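You operate a simulated robot arm through the tools that you are given. There is no shell and no other tool.

You run a simulated robot arm. Do the job below in one go: nothing can be reset, and whatever is moved stays where it is left.

TASK
Fix the green taped pipe in both clips on the rail.
Fine: clip plates shut, both bolts run home with the driver, driver back in its stand.
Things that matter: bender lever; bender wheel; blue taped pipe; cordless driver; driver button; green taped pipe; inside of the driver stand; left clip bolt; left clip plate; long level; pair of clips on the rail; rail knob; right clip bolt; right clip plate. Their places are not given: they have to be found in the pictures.

Only the result counts: the job must be done as asked and must still hold three seconds after the hand-in. Knocking over, shifting, dropping, spilling or breaking anything else fails it.

THE ROBOT
A 6-joint arm with a two-finger parallel gripper, fixed in place. Base frame: the origin is at the foot of the arm, x ahead of it, y to its left, z up; the work surface is at about z = 880. Readings come in mm, degrees, newtons and seconds.
With the tool pointing down near the work surface it reaches from about 360 to 760 mm from the base axis. Its first joint turns from -66.0 to 66.0 degrees. Payload 2.45 kg.
The tool frame sits at the grasp point between the pads (the TCP): z along the fingers, y along the line on which they close. The tips reach 24 mm beyond it. The gripper opens to 68 mm. The fingers are 17 mm wide and 10 mm thick; the gripper's body (40 by 70 mm) begins 41 mm behind the TCP.
Orientation is that of the tool frame in the base frame, as a unit quaternion [w, x, y, z]. With the fingers straight down and closing along the base's y, the tool's x points along the base's -x, its y along +y and its z along -z.

THE INTERFACE
- The arm moves only by the tool step_arm. Its argument "moves" is a list of rows, each an object (a shift or turn left out is 0, a gripper value left out holds the last) with "offset": the shift along the tool's x, y, z in mm, a list of three; "dr": the turn, a rotation vector about the tool's x, y, z in degrees, a list of three. In form: [{"offset": [tx, ty, tz], "dr": [ax, ay, az]}, ...]. A call has 1 to 20 rows; each row is the pose to reach, as a shift and turn from the pose commanded when the call began, along the tool's axes at that moment. "fingers" is the gripper command, from -1 (fully open) to 1 (shut), values between in proportion, set as the call begins (left out, the last holds). Rows are played at 5 a second. More than 50 mm and 8.6 degrees between two rows, or a gripper value outside its range, and nothing of the call is played. Where a pose cannot be reached the arm comes as near as it can. A force on the tool above 40 N (or 10 N above the force at the start of the call, whichever is more), or a blocked arm, ends the call early, and 0.2 s more pass. The fingers move at their own pace (about 108 mm/s each) and stop on an object; they squeeze with about 27 N. The grip force told is the motor's: it shows also when the fingers shut on nothing. Time passes only in rows, and 0.2 s behind the last, so rows that repeat a pose let the fingers close. The reply holds the time, the measured pose of the TCP, the force on the tool along the base axes, the opening and the grip force, in the units named above and with some noise, with the torque about the TCP (base axes, N m) and any sound that the robot's microphone picked up.
- Cameras (640 x 400 px; columns grow to the right, rows downward): "scene" is fixed at [153.9, 404.9, 1459]; the picture's right is [-0.87, -0.50, 0.00], its down [-0.30, 0.52, -0.80] and it looks along [0.40, -0.69, -0.60] (base axes); focal length 214 px, centre (320, 200). "wrist" rides on the gripper at [84, 11, -75] in the tool frame; the picture's right is [-0.13, 0.99, 0.00], its down [-0.60, -0.08, -0.79] and it looks along [-0.79, -0.10, 0.61] (tool axes); focal length 251 px, centre (320, 200).
- get_image(camera): a new picture of that camera. The clock stands still meanwhile.
- point_at(camera, pixels): for up to 12 pixels [column, row] of the newest picture of that camera ("zoom" is the newest enlarged one), the place [x, y, z] in the base frame of the surface seen there, good to about 2 mm. The clock stands still meanwhile.
- close_up(camera, box): a new picture of the part [left, top, right, bottom] of that camera's present view, enlarged. The clock stands still meanwhile.
- sign_off(): hands the job in; it is judged then, once.

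Open the gripper and draw the arm clear of the work before you hand the job in, unless the task says otherwise.

The tools are called after "Request:" as a command line: name --argument value ..., lists and objects as JSON in quotes. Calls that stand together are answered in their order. step_arm: Moves the arm, as the interface text tells. Its arguments: {"type":"object","properties":{"moves":{"type":"array","items":{"type":"object","properties":{"offset":{"type":"array","items":{"type":"number"}},"dr":{"type":"array","items":{"type":"number"}}}}},"fingers":{"type":"number"}},"required":["moves"]} The other tools are called the same way: get_image (camera) takes a picture; point_at (camera, pixels) gives the place of the surface under pixels of a picture; close_up (camera, box) takes an enlarged picture of a part of a camera's view; sign_off () hands the job in.

At the start:

```text
time_s: 0.0
eef_pos: [479.0, -2.4, 1334.1]
orientation: [0.0, 0.0, 1.0, 0.0]
ft_force: [0.0, -0.2, 0.0]
torque: [-0.01, -0.01, 0.01]
gripper_width: 68.1
grip_force: 0.0
```

scene: 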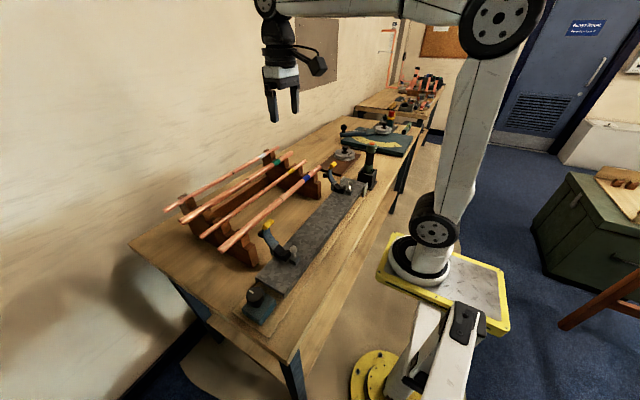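
wrist: 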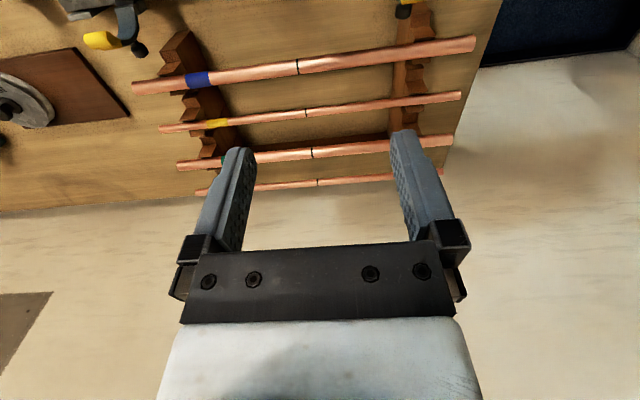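

I start by taking enlarged looks at the bench in the scene picture: the pipe rack sits around (250,195), the rail around (310,240), and the driver around (370,160).

Request:
close_up --camera "scene" --box '[140, 130, 340, 255]'

Request:
close_up --camera "scene" --box '[230, 150, 400, 330]'

Request:
close_up --camera "scene" --box '[310, 60, 460, 200]'

Request:
close_up --camera "wrist" --box '[0, 0, 640, 240]'

```text
3.20 times, centred on (240, 192) of scene
```

zoom: 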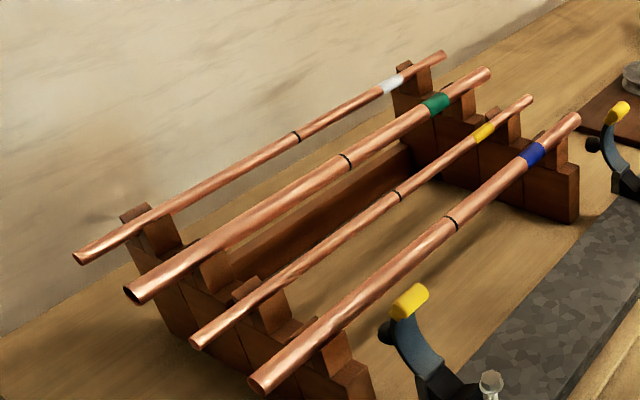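

```text
2.22 times, centred on (315, 240) of scene
```

zoom: 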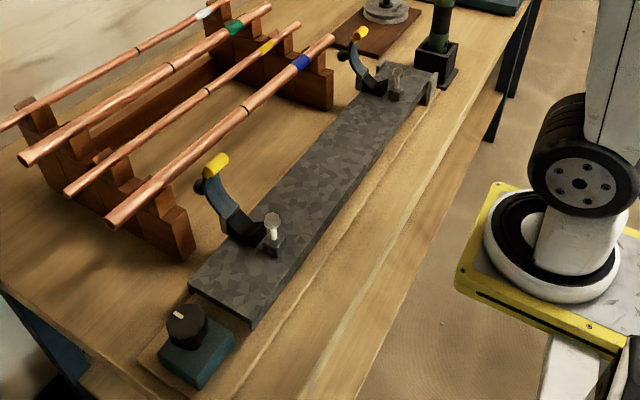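

```text
2.86 times, centred on (385, 130) of scene
```

zoom: 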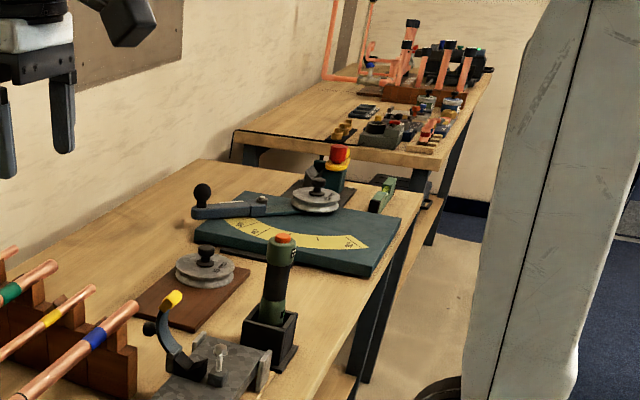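

```text
1.00 times, centred on (320, 120) of wrist (not enlarged: the box is as wide or as high as the picture)
```

zoom: 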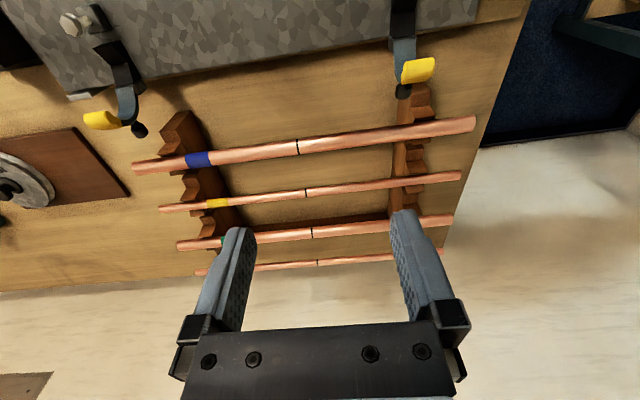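

The enlarged pictures show four pipes on a stepped rack (green second from the wall), a rail with two open clips with yellow-tipped swing plates and bolts, a rotating knob at the near rail end, and the driver in a stand at its far end. I now measure the places of these.

Request:
get_image --camera "scene"

Request:
point_at --camera "scene" --pixels '[[183, 221], [248, 180], [277, 162], [291, 155], [262, 308], [266, 291], [290, 284], [287, 254], [269, 224], [298, 245], [370, 150], [368, 182]]'

Request:
close_up --camera "scene" --box '[235, 210, 315, 330]'

Request:
close_up --camera "scene" --box '[315, 130, 395, 210]'

```text
taken
```

scene: 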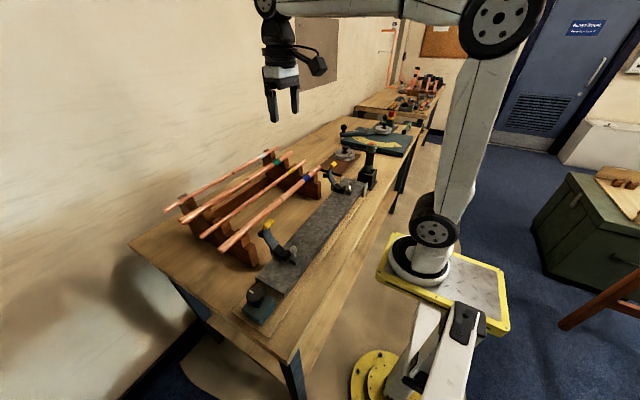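

```text
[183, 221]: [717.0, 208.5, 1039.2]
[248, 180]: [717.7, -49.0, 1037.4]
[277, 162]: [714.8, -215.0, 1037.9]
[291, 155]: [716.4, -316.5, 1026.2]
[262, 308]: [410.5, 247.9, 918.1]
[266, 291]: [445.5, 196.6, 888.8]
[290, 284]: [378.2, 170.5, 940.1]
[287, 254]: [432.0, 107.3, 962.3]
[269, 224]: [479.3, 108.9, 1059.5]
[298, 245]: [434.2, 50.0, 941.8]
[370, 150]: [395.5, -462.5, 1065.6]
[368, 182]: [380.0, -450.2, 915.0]
```

```text
3.33 times, centred on (275, 270) of scene
```

zoom: 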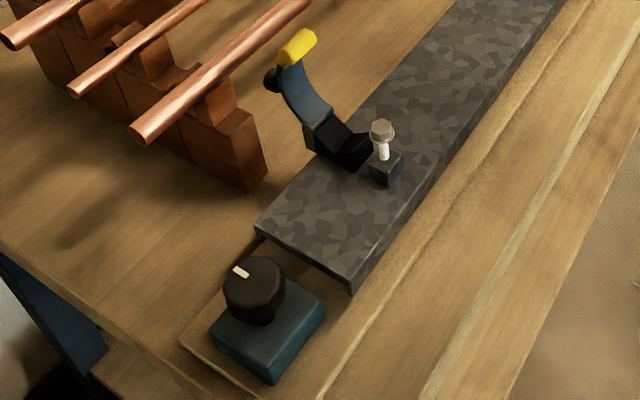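

```text
5.00 times, centred on (355, 170) of scene
```

zoom: 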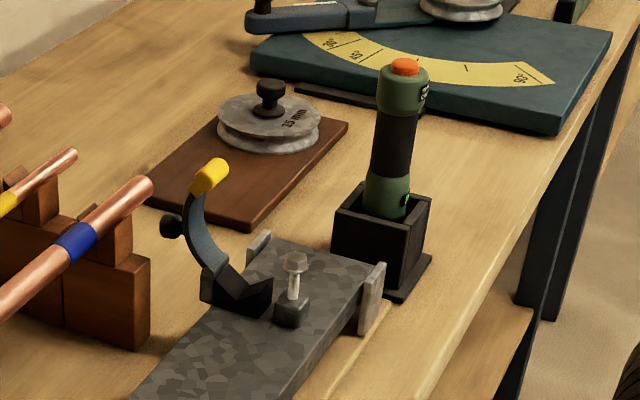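

The rail top is near z = 940 with the left clip near y = 107 and the driver at about (390,-460). I move the gripper to near the left clip, well above everything, to look at it with the wrist camera.

Request:
step_arm --moves '[{"offset": [15, 20, 20]}, {"offset": [35, 45, 50]}, {"offset": [55, 70, 80]}, {"offset": [75, 95, 110]}, {"offset": [89, 110, 130]}, {"offset": [89, 110, 130]}]'

Request:
get_image --camera "wrist"

```text
time_s: 1.4
eef_pos: [389.9, 105.8, 1204.0]
orientation: [0.0, 0.0, 1.0, 0.0]
ft_force: [0.0, -0.3, -0.2]
torque: [0.04, 0.0, -0.01]
gripper_width: 68.0
grip_force: 0.0
```

```text
taken
```

wrist: 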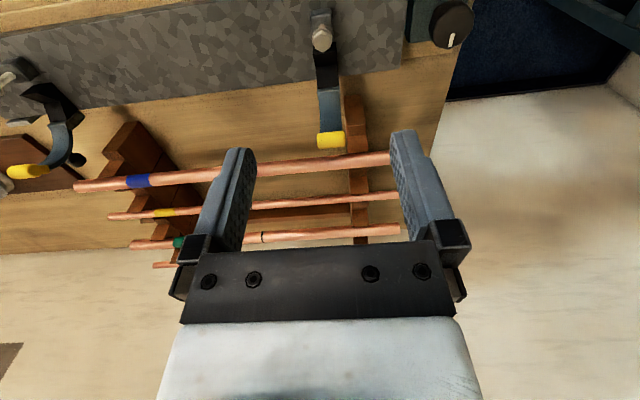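

The left clip shows at about (325,40)-(330,140) in the wrist picture. I enlarge it and the right clip and measure points.

Request:
close_up --camera "wrist" --box '[250, 0, 410, 160]'

Request:
point_at --camera "wrist" --pixels '[[322, 38], [320, 60], [327, 75], [329, 105], [330, 140], [452, 22], [290, 60], [350, 60], [330, 80], [300, 30]]'

Request:
close_up --camera "wrist" --box '[0, 30, 160, 190]'

```text
2.50 times, centred on (330, 80) of wrist
```

zoom: 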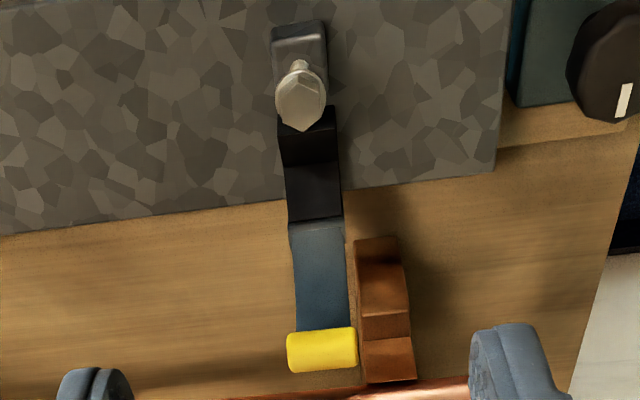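

```text
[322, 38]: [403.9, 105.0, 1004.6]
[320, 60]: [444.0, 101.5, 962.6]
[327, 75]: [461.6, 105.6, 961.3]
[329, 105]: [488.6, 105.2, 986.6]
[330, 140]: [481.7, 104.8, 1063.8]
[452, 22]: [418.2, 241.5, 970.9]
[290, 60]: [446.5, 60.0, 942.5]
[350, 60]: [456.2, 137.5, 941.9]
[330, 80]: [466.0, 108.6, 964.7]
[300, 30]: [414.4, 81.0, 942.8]
```

```text
2.50 times, centred on (80, 110) of wrist
```

zoom: 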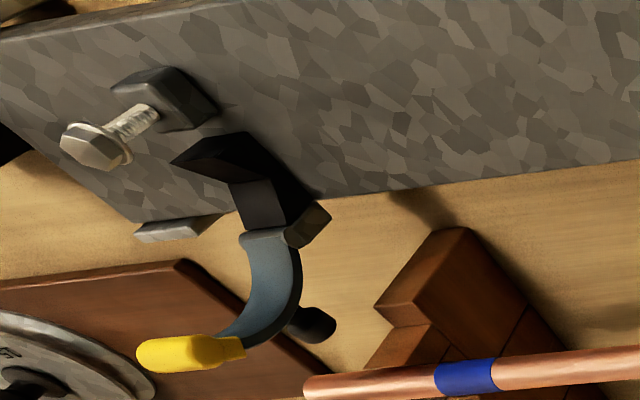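

The bolt head of the left clip is at about (404,105,1005), the saddle around (440,105,960) and the plate tip at (482,105,1064). I turn the gripper 90° so the wrist camera looks along -y, for a side view of the left clip.

Request:
step_arm --moves '[{"offset": [-5, 6, 5], "dr": [0, 0, 8.2]}, {"offset": [-10, 12, 15], "dr": [0, 0, 16.4]}, {"offset": [-15, 18, 30], "dr": [0, 0, 24.6]}, {"offset": [-20, 24, 45], "dr": [0, 0, 32.8]}, {"offset": [-25, 30, 60], "dr": [0, 0, 41]}, {"offset": [-30, 36, 75], "dr": [0, 0, 49.2]}, {"offset": [-35, 42, 90], "dr": [0, 0, 57.4]}, {"offset": [-40, 48, 105], "dr": [0, 0, 65.6]}, {"offset": [-45, 54, 120], "dr": [0, 0, 73.8]}, {"offset": [-50, 60, 135], "dr": [0, 0, 82]}, {"offset": [-50, 67, 144], "dr": [0, 0, 90]}, {"offset": [-50, 67, 144], "dr": [0, 0, 90]}]'

Request:
get_image --camera "wrist"

```text
time_s: 4.0
eef_pos: [439.5, 174.8, 1062.0]
orientation: [0.0, 0.708, 0.706, 0.0]
ft_force: [0.1, -1.2, -0.1]
torque: [0.0, -0.04, 0.01]
gripper_width: 67.9
grip_force: 0.1
```

```text
taken
```

wrist: 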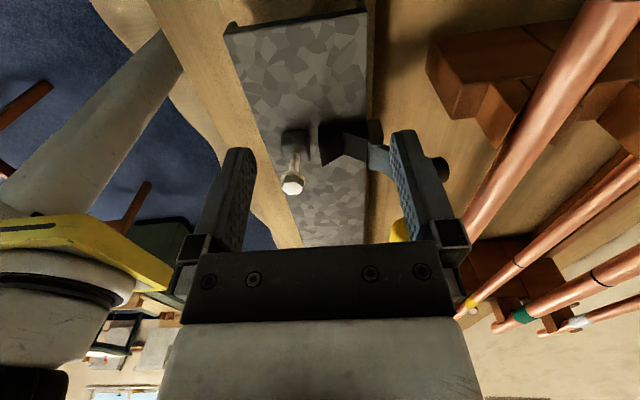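

The right finger hides the plate of the clip at about (400,150). I shift the gripper in +x by 35 mm and take an enlarged picture.

Request:
step_arm --moves '[{"offset": [0, 20, 0]}, {"offset": [10, 38, 0]}, {"offset": [10, 38, 0]}]'

Request:
close_up --camera "wrist" --box '[180, 40, 420, 250]'

```text
time_s: 4.8
eef_pos: [475.8, 184.4, 1060.8]
orientation: [0.0, 0.706, 0.708, 0.0]
ft_force: [0.3, 0.0, 0.7]
torque: [0.0, 0.02, -0.01]
gripper_width: 68.0
grip_force: 0.1
```

```text
1.90 times, centred on (300, 145) of wrist
```

zoom: 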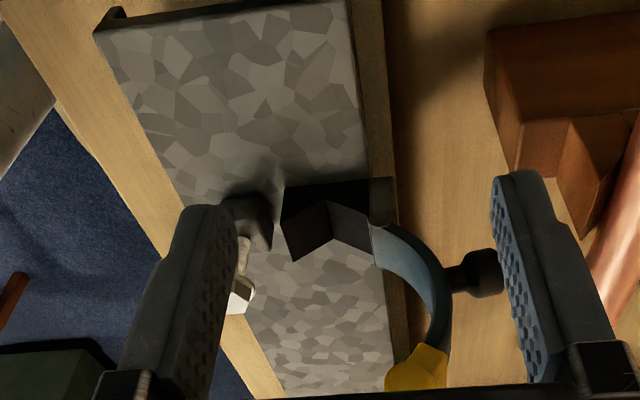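

Now I measure points in this enlarged picture: the V saddle near (330,215), plate root (375,235), arc (440,290), yellow tip (415,365), handle ball (485,273), and bolt block (255,215).

Request:
point_at --camera "zoom" --pixels '[[325, 215], [333, 235], [295, 240], [350, 225], [372, 240], [385, 195], [440, 290], [415, 365], [440, 350], [485, 270], [258, 215], [240, 295]]'

Request:
close_up --camera "wrist" --box '[250, 110, 370, 250]'

```text
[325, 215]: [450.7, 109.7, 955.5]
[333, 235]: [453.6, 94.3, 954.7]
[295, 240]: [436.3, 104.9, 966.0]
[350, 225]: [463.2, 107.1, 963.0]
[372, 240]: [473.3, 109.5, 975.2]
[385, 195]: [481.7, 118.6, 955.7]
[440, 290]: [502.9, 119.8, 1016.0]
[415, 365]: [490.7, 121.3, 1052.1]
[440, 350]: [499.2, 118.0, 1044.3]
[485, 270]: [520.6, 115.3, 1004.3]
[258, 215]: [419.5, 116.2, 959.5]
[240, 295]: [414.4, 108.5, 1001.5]
```

```text
2.86 times, centred on (310, 180) of wrist
```

zoom: 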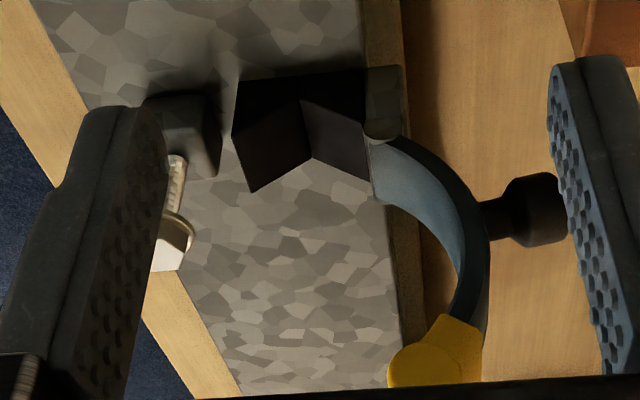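

The left saddle's V bottom is near (451,106,954) and the plate hinges at about x = 478. Next I locate the right clip, the driver and the knob in the scene picture.

Request:
close_up --camera "scene" --box '[315, 130, 395, 210]'

Request:
point_at --camera "zoom" --pixels '[[296, 263], [292, 300], [242, 290], [210, 175], [170, 225], [205, 240], [404, 66], [390, 130], [388, 195], [395, 215], [340, 210], [430, 200]]'

```text
5.00 times, centred on (355, 170) of scene
```

zoom: 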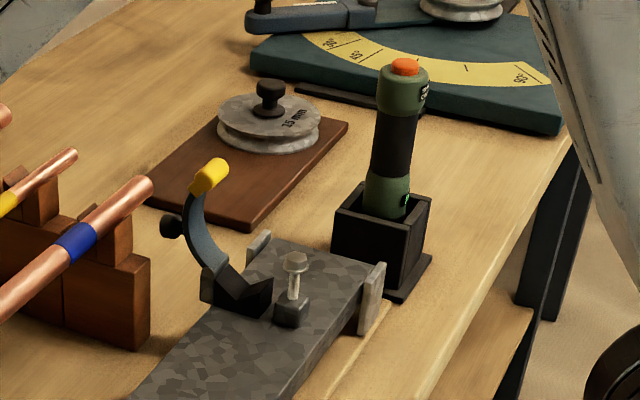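

```text
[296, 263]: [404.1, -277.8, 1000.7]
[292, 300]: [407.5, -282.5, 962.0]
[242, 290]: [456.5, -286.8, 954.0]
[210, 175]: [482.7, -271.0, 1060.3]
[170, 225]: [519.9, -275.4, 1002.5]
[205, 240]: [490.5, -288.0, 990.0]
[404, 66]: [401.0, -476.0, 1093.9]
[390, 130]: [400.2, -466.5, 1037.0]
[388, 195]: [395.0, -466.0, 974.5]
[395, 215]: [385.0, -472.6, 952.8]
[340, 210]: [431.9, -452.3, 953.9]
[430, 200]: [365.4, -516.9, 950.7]
```

The right clip mirrors the left one at y ≈ -280 (bolt (404,-280,1002)), and the driver's button is at about (401,-477,1094). Now I rise and travel above the middle of the green pipe to inspect it and its neighbours.

Request:
step_arm --moves '[{"offset": [0, 0, -45]}, {"offset": [0, 0, -90]}, {"offset": [0, 0, -139]}, {"offset": [-28, 30, -139]}, {"offset": [-56, 60, -139]}, {"offset": [-84, 90, -139]}, {"offset": [-112, 120, -139]}, {"offset": [-140, 150, -139]}, {"offset": [-168, 180, -139]}, {"offset": [-196, 210, -139]}, {"offset": [-224, 241, -139]}, {"offset": [-234, 241, -139]}]'

Request:
get_image --camera "wrist"

Request:
get_image --camera "scene"

```text
time_s: 7.4
eef_pos: [717.1, -52.0, 1200.1]
orientation: [-0.001, 0.707, 0.707, 0.0]
ft_force: [0.8, 0.0, 1.0]
torque: [0.03, 0.05, 0.02]
gripper_width: 68.1
grip_force: 0.0
```

```text
taken
```

wrist: 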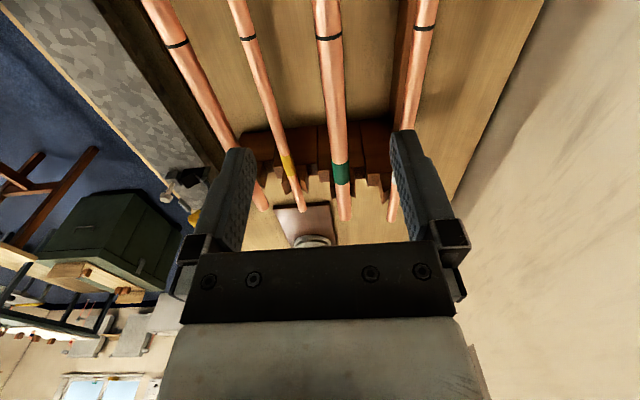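

```text
taken
```

scene: 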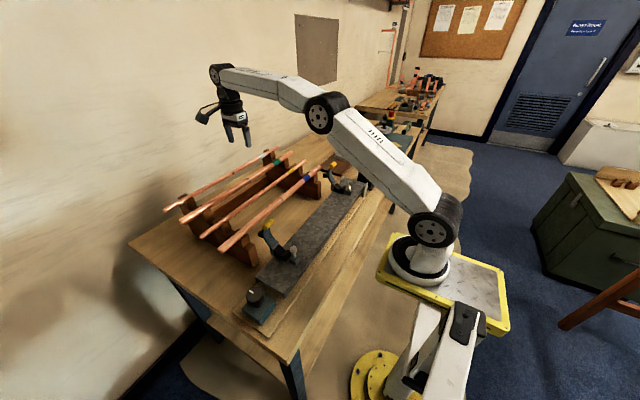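

The green pipe runs in the wrist picture from its black mid mark (329,38) to its green tape (342,173). I measure it, its neighbours and the wall.

Request:
point_at --camera "wrist" --pixels '[[329, 37], [326, 8], [336, 110], [342, 173], [347, 218], [248, 37], [424, 28], [177, 42], [500, 150], [318, 20], [340, 20], [300, 130]]'

Request:
close_up --camera "wrist" --box '[220, 0, 460, 240]'

```text
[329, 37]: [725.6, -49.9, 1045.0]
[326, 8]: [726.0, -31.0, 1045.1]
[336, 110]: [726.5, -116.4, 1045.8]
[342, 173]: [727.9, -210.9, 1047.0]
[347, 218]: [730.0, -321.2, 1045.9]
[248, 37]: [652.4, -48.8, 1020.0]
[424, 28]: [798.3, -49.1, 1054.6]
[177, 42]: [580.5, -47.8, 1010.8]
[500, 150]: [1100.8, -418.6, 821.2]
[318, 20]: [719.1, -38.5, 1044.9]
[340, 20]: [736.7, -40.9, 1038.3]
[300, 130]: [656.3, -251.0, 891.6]
```

```text
1.67 times, centred on (340, 120) of wrist
```

zoom: 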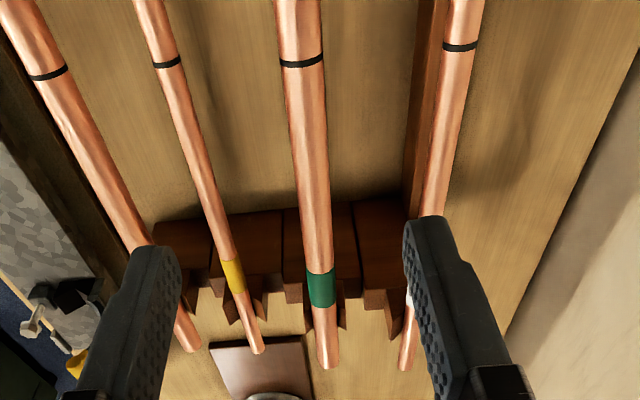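

The green pipe's axis lies at about x = 726, z = 1035 (top 1046), with its mid mark at y ≈ -50 and 73 mm clearance to its neighbours. I descend around the mid mark with the fingers open, TCP about 8 mm above the pipe axis.

Request:
step_arm --moves '[{"offset": [2, 9, 40]}, {"offset": [2, 9, 80]}, {"offset": [2, 9, 115]}, {"offset": [2, 9, 140]}, {"offset": [2, 9, 157]}, {"offset": [2, 9, 157]}]'

Request:
get_image --camera "wrist"

Request:
close_up --camera "scene" --box '[160, 100, 340, 230]'

```text
time_s: 8.8
eef_pos: [726.9, -49.2, 1043.6]
orientation: [0.0, 0.707, 0.707, 0.0]
ft_force: [0.0, -0.2, -0.1]
torque: [0.03, 0.0, 0.0]
gripper_width: 68.1
grip_force: 0.1
```

```text
taken
```

wrist: 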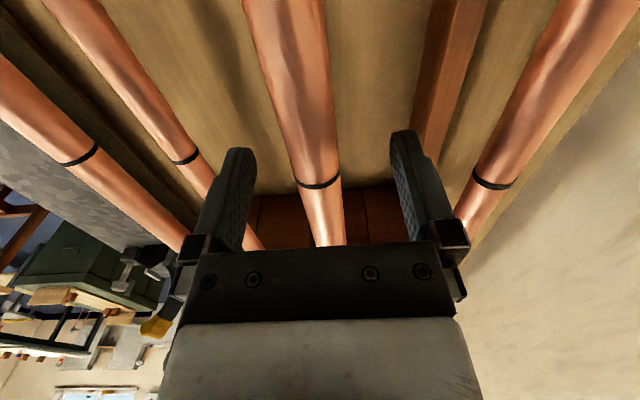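

```text
3.08 times, centred on (250, 165) of scene
```

zoom: 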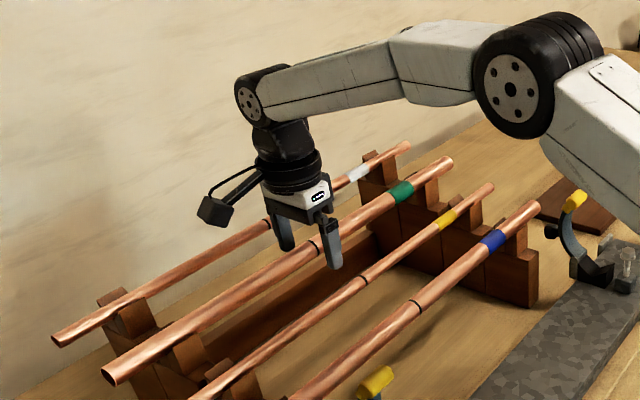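

The pipe passes centrally between the fingers with its mark at the fingers. I close the gripper on it.

Request:
step_arm --fingers 1 --moves '[{"offset": [0, 0, 0]}, {"offset": [0, 0, 0]}, {"offset": [0, 0, 0]}, {"offset": [0, 0, 0]}]'

```text
time_s: 9.8
eef_pos: [725.5, -48.8, 1044.6]
orientation: [-0.001, 0.707, 0.707, -0.001]
ft_force: [-18.0, -0.1, 3.4]
torque: [-0.14, 0.29, -0.02]
gripper_width: 20.9
grip_force: 27.4
```

The gripper holds the pipe at 20.9 mm with a small side load of -18 N, so the pipe axis is a bit nearer; I ease 1.5 mm in -x while lifting a little.

Request:
step_arm --moves '[{"offset": [0, -1.5, 0]}, {"offset": [0, -1.5, -8]}, {"offset": [0, -1.5, -25]}, {"offset": [0, -1.5, -50]}, {"offset": [0, -1.5, -50]}]'

Request:
get_image --camera "scene"

Request:
close_up --camera "scene" --box '[160, 100, 340, 230]'

```text
time_s: 11.0
eef_pos: [725.8, -48.4, 1093.7]
orientation: [0.0, 0.707, 0.707, 0.001]
ft_force: [-0.6, -0.1, -2.5]
torque: [0.03, 0.0, 0.0]
gripper_width: 20.9
grip_force: 26.6
```

```text
taken
```

scene: 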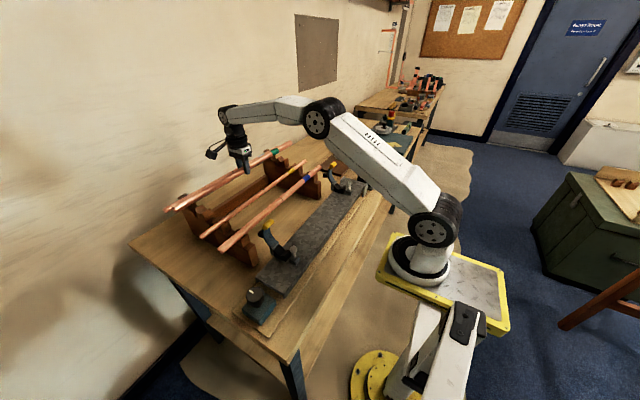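

```text
3.08 times, centred on (250, 165) of scene
```

zoom: 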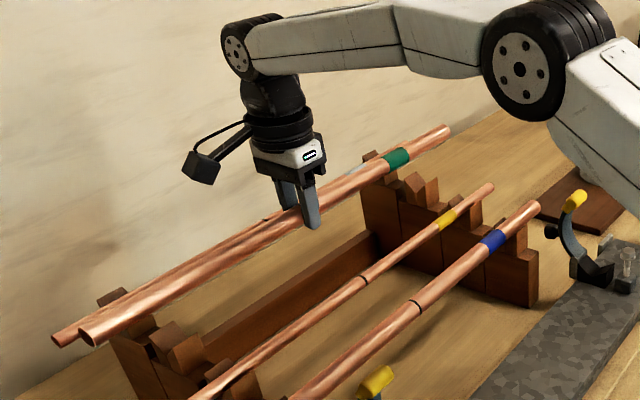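

The pipe is lifted level, weighing about 2.5 N. I rise further to about z = 1180 and then check its alignment by measuring both ends.

Request:
step_arm --moves '[{"offset": [0, 0, -30]}, {"offset": [0, 0, -60]}, {"offset": [0, 0, -90]}, {"offset": [0, 0, -90]}]'

Request:
get_image --camera "scene"

Request:
close_up --camera "scene" --box '[160, 70, 340, 220]'

Request:
get_image --camera "wrist"

```text
time_s: 12.0
eef_pos: [726.5, -47.2, 1181.9]
orientation: [0.0, 0.707, 0.707, 0.0]
ft_force: [0.2, 0.8, -2.5]
torque: [0.0, -0.02, -0.01]
gripper_width: 20.9
grip_force: 27.2
```

```text
taken
```

scene: 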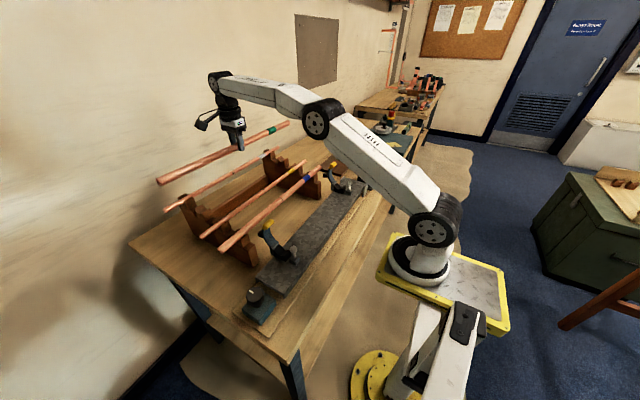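

```text
2.67 times, centred on (250, 145) of scene
```

zoom: 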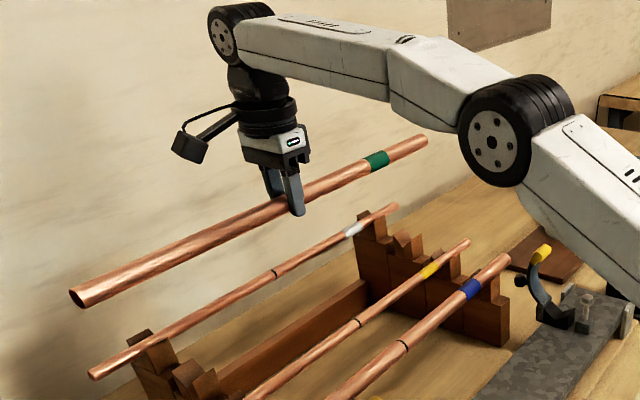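

```text
taken
```

wrist: 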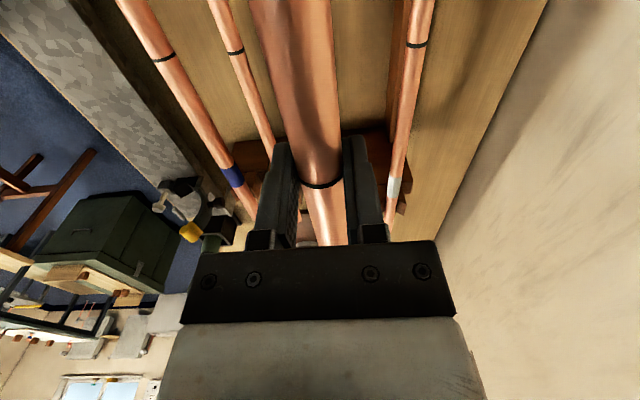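

I measure points along the held pipe in the enlarged scene picture (rebuilt as pixels of the scene image) to check level and straightness.

Request:
point_at --camera "scene" --pixels '[[165, 181], [180, 175], [200, 165], [220, 156], [255, 140], [272, 131], [285, 125]]'

Request:
point_at --camera "wrist" --pixels '[[322, 185], [295, 20], [310, 100], [325, 215]]'

```text
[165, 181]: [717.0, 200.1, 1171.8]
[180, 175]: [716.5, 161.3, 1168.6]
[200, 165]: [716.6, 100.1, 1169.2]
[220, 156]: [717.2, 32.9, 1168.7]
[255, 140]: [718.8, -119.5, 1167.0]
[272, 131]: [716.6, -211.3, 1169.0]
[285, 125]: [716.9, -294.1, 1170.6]
```

```text
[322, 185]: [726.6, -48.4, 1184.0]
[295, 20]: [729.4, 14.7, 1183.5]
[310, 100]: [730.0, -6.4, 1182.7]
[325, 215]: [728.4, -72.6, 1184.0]
```

The pipe is level and parallel to y (axis about 9 mm under the TCP). Before carrying it over I measure both saddles more finely in the scene picture.

Request:
close_up --camera "scene" --box '[255, 215, 305, 265]'

Request:
point_at --camera "scene" --pixels '[[282, 252], [286, 255], [290, 258], [278, 249], [285, 250], [293, 246]]'

Request:
close_up --camera "scene" --box '[325, 155, 385, 205]'

```text
8.00 times, centred on (280, 240) of scene
```

zoom: 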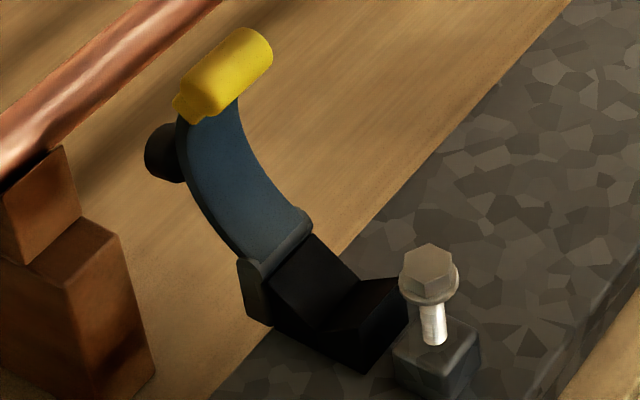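

```text
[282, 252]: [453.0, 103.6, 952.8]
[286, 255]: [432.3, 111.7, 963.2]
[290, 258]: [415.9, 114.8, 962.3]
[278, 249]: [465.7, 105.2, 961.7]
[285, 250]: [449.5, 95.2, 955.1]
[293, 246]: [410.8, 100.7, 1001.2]
```

```text
8.00 times, centred on (355, 180) of scene
```

zoom: 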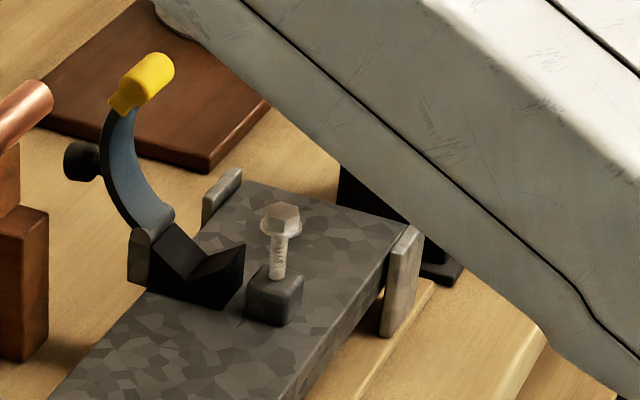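

The right clip shows its V trough around (200,262) of this enlargement, bolt head (283,217), plate tip (148,80). I measure these.

Request:
point_at --camera "zoom" --pixels '[[200, 265], [193, 280], [210, 253], [180, 240], [225, 265], [165, 275], [283, 215], [278, 255], [272, 290], [148, 80], [155, 225], [80, 162]]'

Request:
close_up --camera "scene" --box '[255, 215, 305, 265]'

```text
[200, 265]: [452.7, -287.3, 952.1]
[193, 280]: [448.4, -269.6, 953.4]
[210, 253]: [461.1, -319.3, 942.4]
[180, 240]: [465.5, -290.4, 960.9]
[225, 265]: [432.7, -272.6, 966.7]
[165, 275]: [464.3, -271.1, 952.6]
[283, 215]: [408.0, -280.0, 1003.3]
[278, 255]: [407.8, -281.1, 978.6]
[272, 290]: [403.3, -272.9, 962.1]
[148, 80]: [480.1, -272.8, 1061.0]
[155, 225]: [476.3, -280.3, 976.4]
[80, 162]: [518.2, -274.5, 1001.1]
```

```text
8.00 times, centred on (280, 240) of scene
```

zoom: 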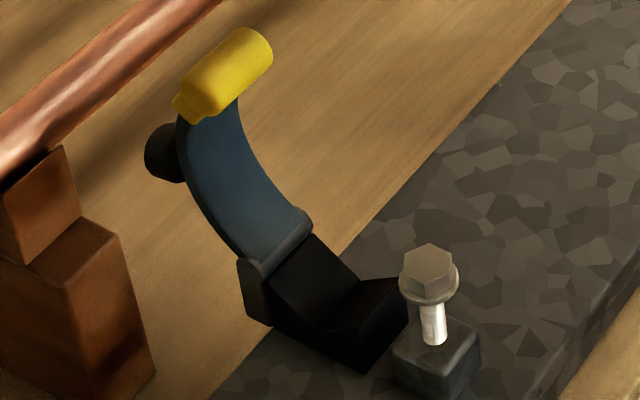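

Request:
point_at --camera "zoom" --pixels '[[350, 300], [330, 330], [355, 280], [310, 270], [385, 295], [428, 260], [433, 325], [425, 355], [225, 75], [290, 240], [165, 155], [365, 365]]'

```text
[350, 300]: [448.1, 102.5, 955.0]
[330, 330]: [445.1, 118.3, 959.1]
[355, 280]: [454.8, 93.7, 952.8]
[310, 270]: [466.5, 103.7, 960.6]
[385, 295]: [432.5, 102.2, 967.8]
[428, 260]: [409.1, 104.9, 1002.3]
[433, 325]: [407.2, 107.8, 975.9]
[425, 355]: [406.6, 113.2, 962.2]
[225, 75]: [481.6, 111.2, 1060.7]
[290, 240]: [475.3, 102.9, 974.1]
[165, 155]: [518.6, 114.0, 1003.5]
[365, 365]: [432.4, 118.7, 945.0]
```

Both saddles have their V bottom at x ≈ 450.5, z ≈ 953, centred at y ≈ 105 and y ≈ -284, so the pipe's middle should go to about y = -89. I carry the pipe at this height to above the saddles.

Request:
step_arm --moves '[{"offset": [-4, -20, 0]}, {"offset": [-10, -56, 0]}, {"offset": [-16, -92, 0]}, {"offset": [-22, -128, 0]}, {"offset": [-28, -164, 0]}, {"offset": [-34, -200, 0]}, {"offset": [-38, -236, 0]}, {"offset": [-41, -266, 0]}, {"offset": [-41, -276, 0]}, {"offset": [-41, -276, 0]}]'

Request:
get_image --camera "scene"

Request:
get_image --camera "wrist"

```text
time_s: 14.2
eef_pos: [446.8, -90.9, 1183.0]
orientation: [0.0, 0.707, 0.707, 0.0]
ft_force: [1.1, 0.5, -3.2]
torque: [0.0, 0.0, 0.0]
gripper_width: 21.2
grip_force: 26.6
```

```text
taken
```

scene: 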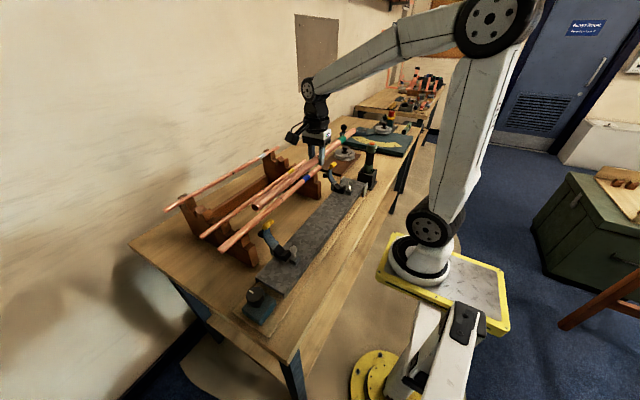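

```text
taken
```

wrist: 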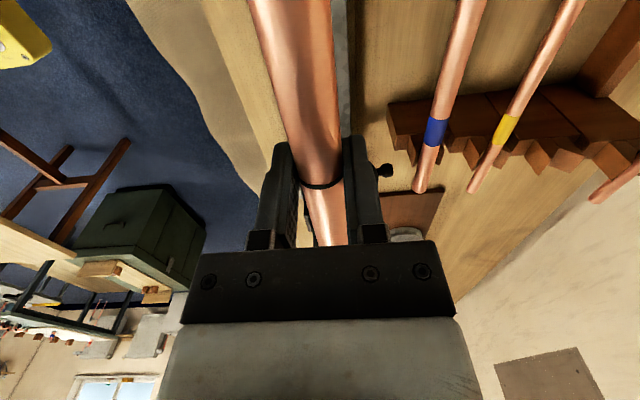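

The reading shows x = 446.8, a few mm short of the saddle line x ≈ 450.5. I let it settle, descend 120 mm in open space (pipe at z ≈ 1054) and check again.

Request:
step_arm --moves '[{"offset": [1, 2.5, 0]}, {"offset": [1, 2.5, 40]}, {"offset": [1, 2.5, 80]}, {"offset": [1, 2.5, 110]}, {"offset": [1, 2.5, 120]}, {"offset": [1, 2.5, 120]}, {"offset": [1, 2.5, 120]}]'

Request:
get_image --camera "scene"

Request:
close_up --camera "scene" --box '[235, 130, 385, 270]'

```text
time_s: 15.8
eef_pos: [451.7, -88.5, 1064.3]
orientation: [0.0, 0.707, 0.707, 0.0]
ft_force: [-0.4, 0.8, -2.4]
torque: [0.03, -0.02, -0.03]
gripper_width: 21.1
grip_force: 26.7
```

```text
taken
```

scene: 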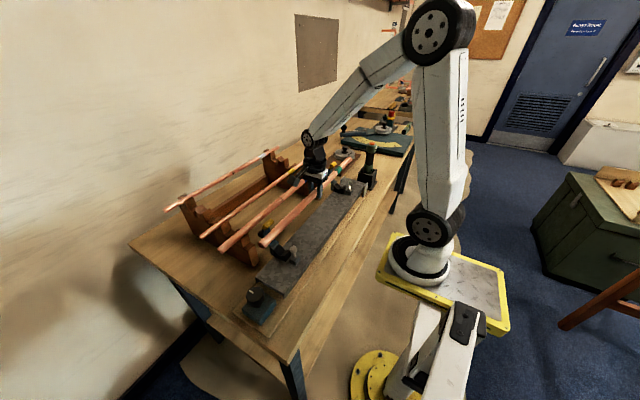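

```text
2.86 times, centred on (310, 200) of scene
```

zoom: 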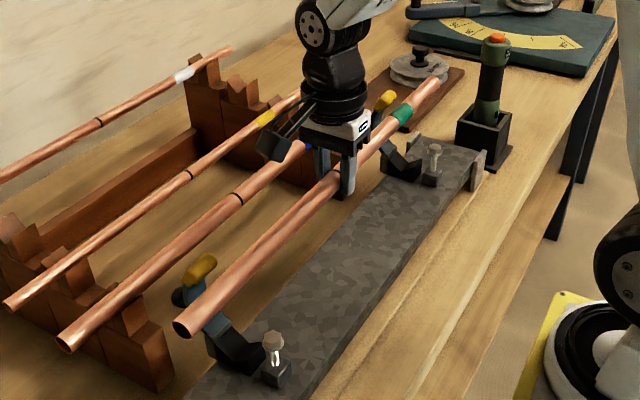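

The pipe hangs right above both saddles, overhanging each clip. I descend to TCP z ≈ 985 (pipe axis ≈ 976, about 8 mm above seating).

Request:
step_arm --moves '[{"offset": [0, -0.7, 25]}, {"offset": [0, -0.7, 50]}, {"offset": [0, -0.7, 70]}, {"offset": [0, -0.7, 79]}, {"offset": [0, -0.7, 79]}]'

Request:
close_up --camera "scene" --box '[245, 215, 305, 265]'

Request:
close_up --camera "scene" --box '[325, 150, 385, 200]'

```text
time_s: 17.0
eef_pos: [450.2, -88.1, 983.3]
orientation: [0.001, 0.707, 0.708, 0.0]
ft_force: [0.0, -0.4, -2.5]
torque: [0.03, 0.0, -0.01]
gripper_width: 20.6
grip_force: 27.3
```

```text
8.00 times, centred on (275, 240) of scene
```

zoom: 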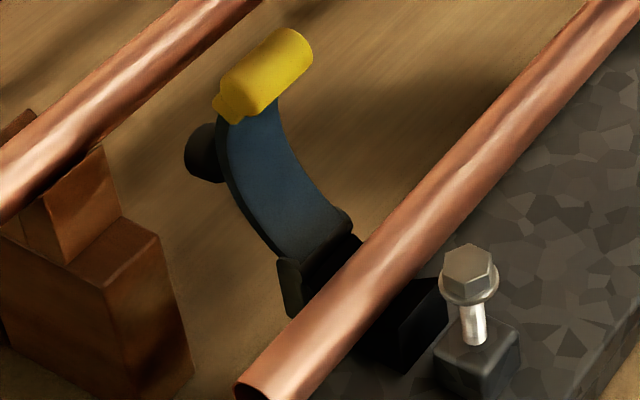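

```text
8.00 times, centred on (355, 175) of scene
```

zoom: 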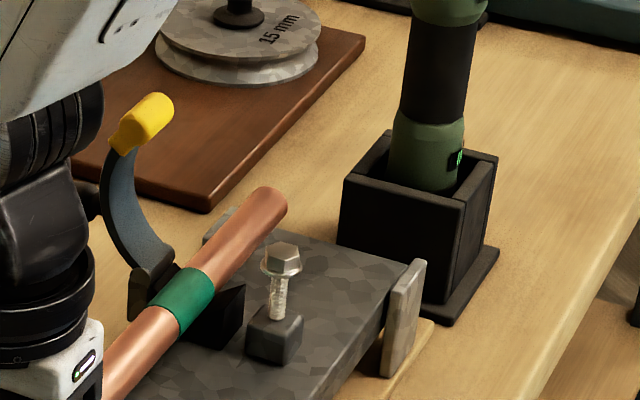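

The pipe lies just over both troughs, no contact yet (force -2.5 N is only its weight). I lower in 1.5 mm steps, expecting contact near TCP z ≈ 977.

Request:
step_arm --moves '[{"offset": [0, 0, 1.5]}, {"offset": [0, 0, 3]}, {"offset": [0, 0, 4.5]}, {"offset": [0, 0, 6]}, {"offset": [0, 0, 6]}]'

```text
time_s: 18.2
eef_pos: [450.1, -88.0, 978.3]
orientation: [0.0, 0.706, 0.708, 0.002]
ft_force: [1.5, 1.2, 2.5]
torque: [-0.18, 0.0, 0.08]
gripper_width: 21.1
grip_force: 27.4
```

Force z has turned to +2.5 N, so the pipe has touched the saddles. I lower another 1.5 mm to make sure it is seated at both ends.

Request:
step_arm --moves '[{"offset": [0, 0, 0.8]}, {"offset": [0, 0.3, 1.6]}, {"offset": [0, 0.3, 1.6]}]'

Request:
close_up --camera "scene" --box '[245, 215, 305, 265]'

Request:
close_up --camera "scene" --box '[325, 150, 385, 200]'

```text
time_s: 19.0
eef_pos: [451.3, -88.6, 976.9]
orientation: [0.001, 0.707, 0.707, 0.001]
ft_force: [1.1, 2.6, 10.1]
torque: [-0.22, -0.01, -0.01]
gripper_width: 20.9
grip_force: 26.8
```

```text
8.00 times, centred on (275, 240) of scene
```

zoom: 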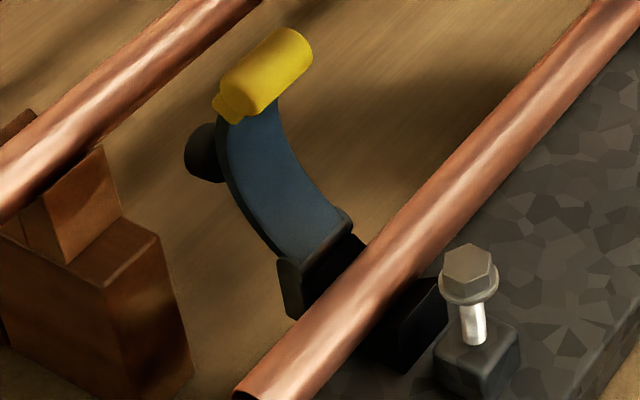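

```text
8.00 times, centred on (355, 175) of scene
```

zoom: 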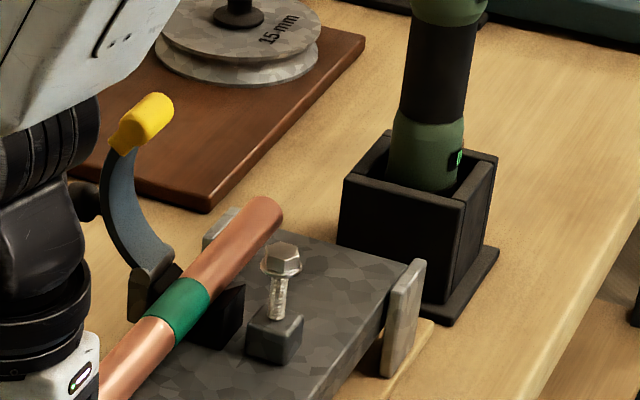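

The pipe is seated in both saddles (+10 N). I back off 1.2 mm and open the fingers to leave it there.

Request:
step_arm --moves '[{"offset": [0, 0, -1.2]}, {"offset": [0, 0, -1.2]}]'

Request:
step_arm --fingers -1 --moves '[{"offset": [0, 0, 0]}, {"offset": [0, 0, 0]}, {"offset": [0, 0, 0]}]'

Request:
get_image --camera "scene"

Request:
close_up --camera "scene" --box '[235, 130, 385, 270]'

```text
time_s: 19.6
eef_pos: [450.2, -87.8, 976.9]
orientation: [0.0, 0.707, 0.708, 0.001]
ft_force: [3.8, 0.2, -0.5]
torque: [-0.02, -0.09, 0.05]
gripper_width: 21.0
grip_force: 27.0
```

```text
time_s: 20.4
eef_pos: [451.8, -89.2, 976.8]
orientation: [0.0, 0.707, 0.707, 0.0]
ft_force: [0.4, 0.2, 0.0]
torque: [-0.02, 0.01, 0.0]
gripper_width: 68.0
grip_force: 0.0
```

```text
taken
```

scene: 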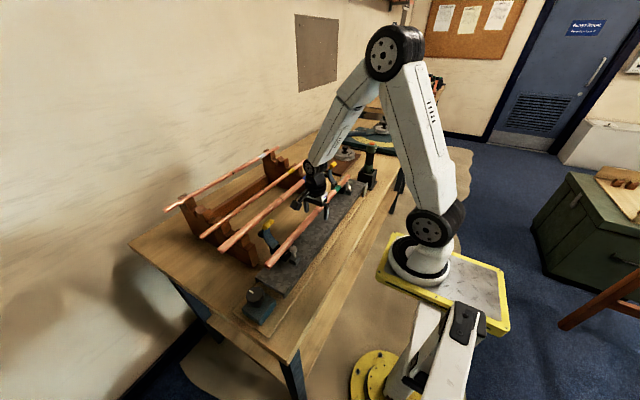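

```text
2.86 times, centred on (310, 200) of scene
```

zoom: 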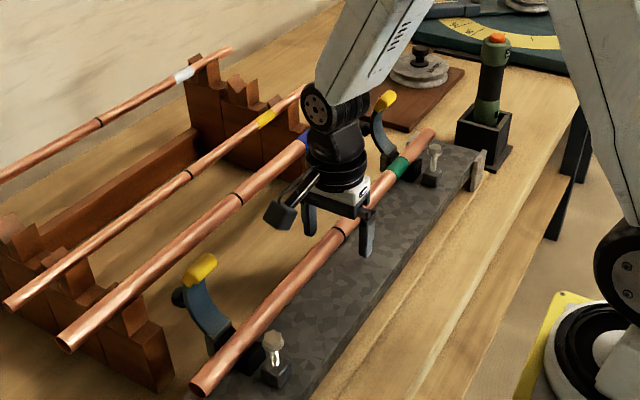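

The pipe lies freely in both saddles. I raise the gripper clear, close the fingers, and go behind the left plate's yellow tip (plate tip (482,105,1062), back surface x ≈ 500) to push it shut.

Request:
step_arm --moves '[{"offset": [0, 0, -40]}, {"offset": [0, 0, -80]}, {"offset": [0, 0, -120]}, {"offset": [0, 0, -150]}, {"offset": [0, 0, -150]}]'

Request:
step_arm --fingers 1 --moves '[{"offset": [40, 18, 0]}, {"offset": [80, 36, 0]}, {"offset": [120, 54, 0]}, {"offset": [160, 70, 0]}, {"offset": [194, 82, 0]}, {"offset": [194, 82, 0]}]'

Request:
get_image --camera "scene"

Request:
close_up --camera "scene" --box '[215, 130, 365, 270]'

```text
time_s: 21.6
eef_pos: [453.0, -85.1, 1129.0]
orientation: [0.001, 0.707, 0.707, 0.0]
ft_force: [0.0, -1.1, 0.4]
torque: [0.01, 0.0, 0.01]
gripper_width: 67.9
grip_force: 0.1
```

```text
time_s: 23.0
eef_pos: [532.0, 109.3, 1129.4]
orientation: [0.001, 0.707, 0.707, -0.001]
ft_force: [-0.1, 0.3, -0.5]
torque: [-0.02, -0.03, 0.0]
gripper_width: 0.2
grip_force: 23.7
```

```text
taken
```

scene: 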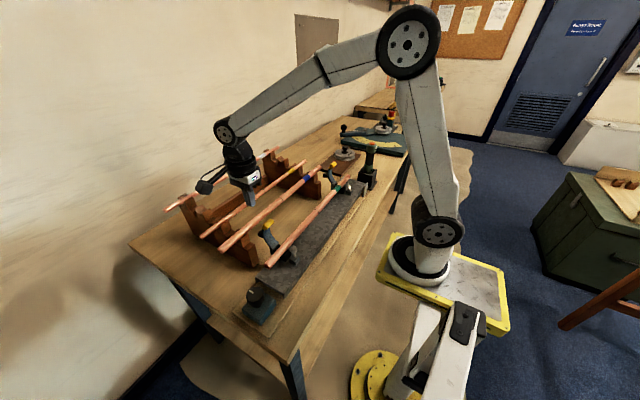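

```text
2.86 times, centred on (290, 200) of scene
```

zoom: 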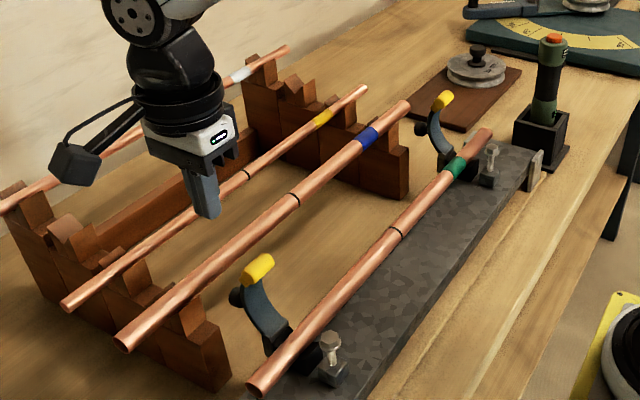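

The closed fingers are behind and above the left plate tip. I lower to fingertip height z ≈ 1038 at x = 532 and then push towards -x slowly.

Request:
step_arm --moves '[{"offset": [-3, 0, 25]}, {"offset": [-3, 0, 50]}, {"offset": [-3, 0, 66]}, {"offset": [-3, 0, 66]}]'

Request:
step_arm --moves '[{"offset": [0, -8, 0]}, {"offset": [0, -16, 0]}, {"offset": [0, -24, 0]}, {"offset": [0, -32, 0]}, {"offset": [0, -40, 0]}, {"offset": [0, -40, 0]}]'

Request:
close_up --camera "scene" --box '[215, 170, 315, 270]'

```text
time_s: 24.0
eef_pos: [533.3, 104.2, 1061.0]
orientation: [0.0, 0.707, 0.707, 0.0]
ft_force: [0.2, 1.1, -1.2]
torque: [-0.02, 0.01, 0.02]
gripper_width: 0.0
grip_force: 23.2
```

```text
time_s: 25.4
eef_pos: [493.3, 103.1, 1063.0]
orientation: [0.001, 0.708, 0.707, 0.004]
ft_force: [3.7, 1.8, 29.9]
torque: [0.04, 0.19, -0.03]
gripper_width: 0.0
grip_force: 24.1
```

```text
4.00 times, centred on (265, 220) of scene
```

zoom: 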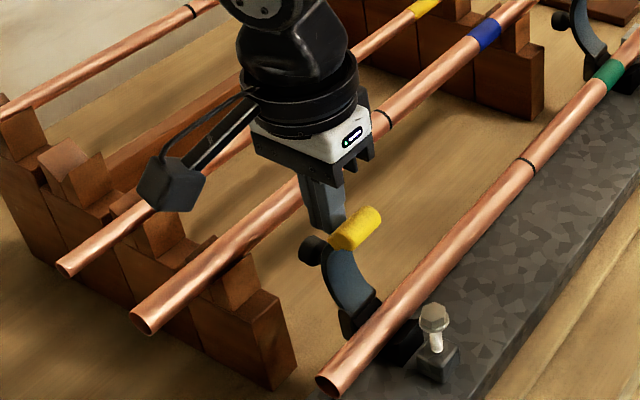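

There is a 30 N upward force on the fingertips, so something is under them. I measure where the handle ball and the tip are now before going on.

Request:
point_at --camera "zoom" --pixels '[[315, 250], [345, 240], [370, 220], [325, 215], [335, 230], [350, 285], [380, 300]]'

Request:
get_image --camera "wrist"

Request:
close_up --camera "scene" --box '[240, 205, 300, 255]'

```text
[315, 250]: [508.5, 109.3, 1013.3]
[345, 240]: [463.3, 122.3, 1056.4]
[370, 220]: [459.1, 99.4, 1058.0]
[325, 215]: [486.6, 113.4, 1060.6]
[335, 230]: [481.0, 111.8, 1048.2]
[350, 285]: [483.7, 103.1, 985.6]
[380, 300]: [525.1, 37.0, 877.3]
```

```text
taken
```

wrist: 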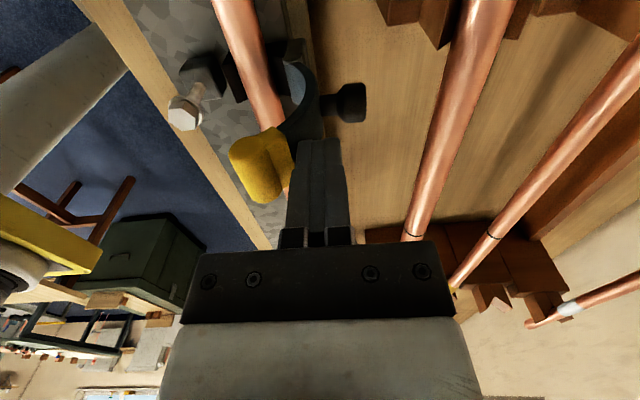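

```text
8.00 times, centred on (270, 230) of scene
```

zoom: 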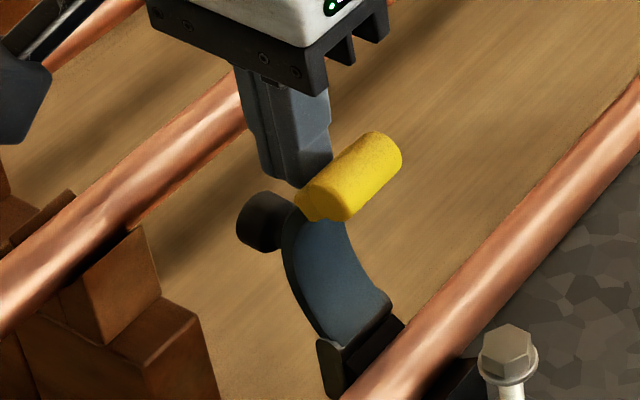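

The plate has swung about 15° but its shoulder now sits under the fingertips. I lift 13 mm so the fingers only act on the yellow tip, then push on towards -x.

Request:
step_arm --moves '[{"offset": [0, 0, -7]}, {"offset": [0, 0, -14]}, {"offset": [0, -8, -14]}, {"offset": [0, -16, -13]}, {"offset": [0, -24, -12]}, {"offset": [0, -32, -11]}, {"offset": [0, -32, -11]}]'

Request:
close_up --camera "scene" --box '[235, 200, 315, 265]'

```text
time_s: 27.0
eef_pos: [462.0, 103.7, 1072.5]
orientation: [0.0, 0.707, 0.707, -0.001]
ft_force: [0.0, 0.6, -0.9]
torque: [0.0, -0.03, -0.01]
gripper_width: 0.0
grip_force: 23.9
```

```text
6.15 times, centred on (275, 232) of scene
```

zoom: 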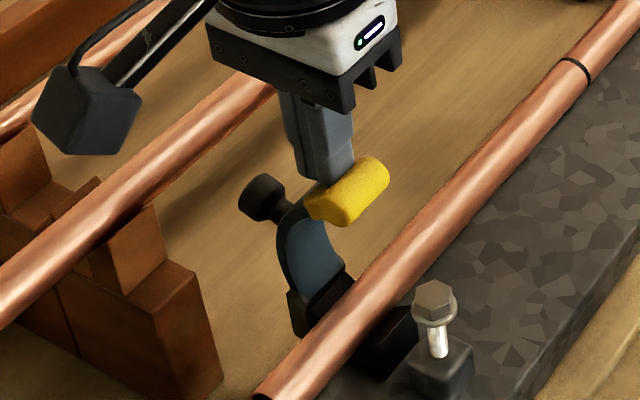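

The plate follows with no load. I measure its tip and handle to plan the next part of the arc.

Request:
point_at --camera "zoom" --pixels '[[345, 190], [375, 175], [335, 210], [265, 195], [300, 245], [325, 165], [330, 290]]'

```text
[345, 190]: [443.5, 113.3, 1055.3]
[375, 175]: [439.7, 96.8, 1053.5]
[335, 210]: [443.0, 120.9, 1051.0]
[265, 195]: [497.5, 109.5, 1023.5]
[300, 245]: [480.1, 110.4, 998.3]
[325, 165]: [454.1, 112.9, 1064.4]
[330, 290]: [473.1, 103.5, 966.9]
```

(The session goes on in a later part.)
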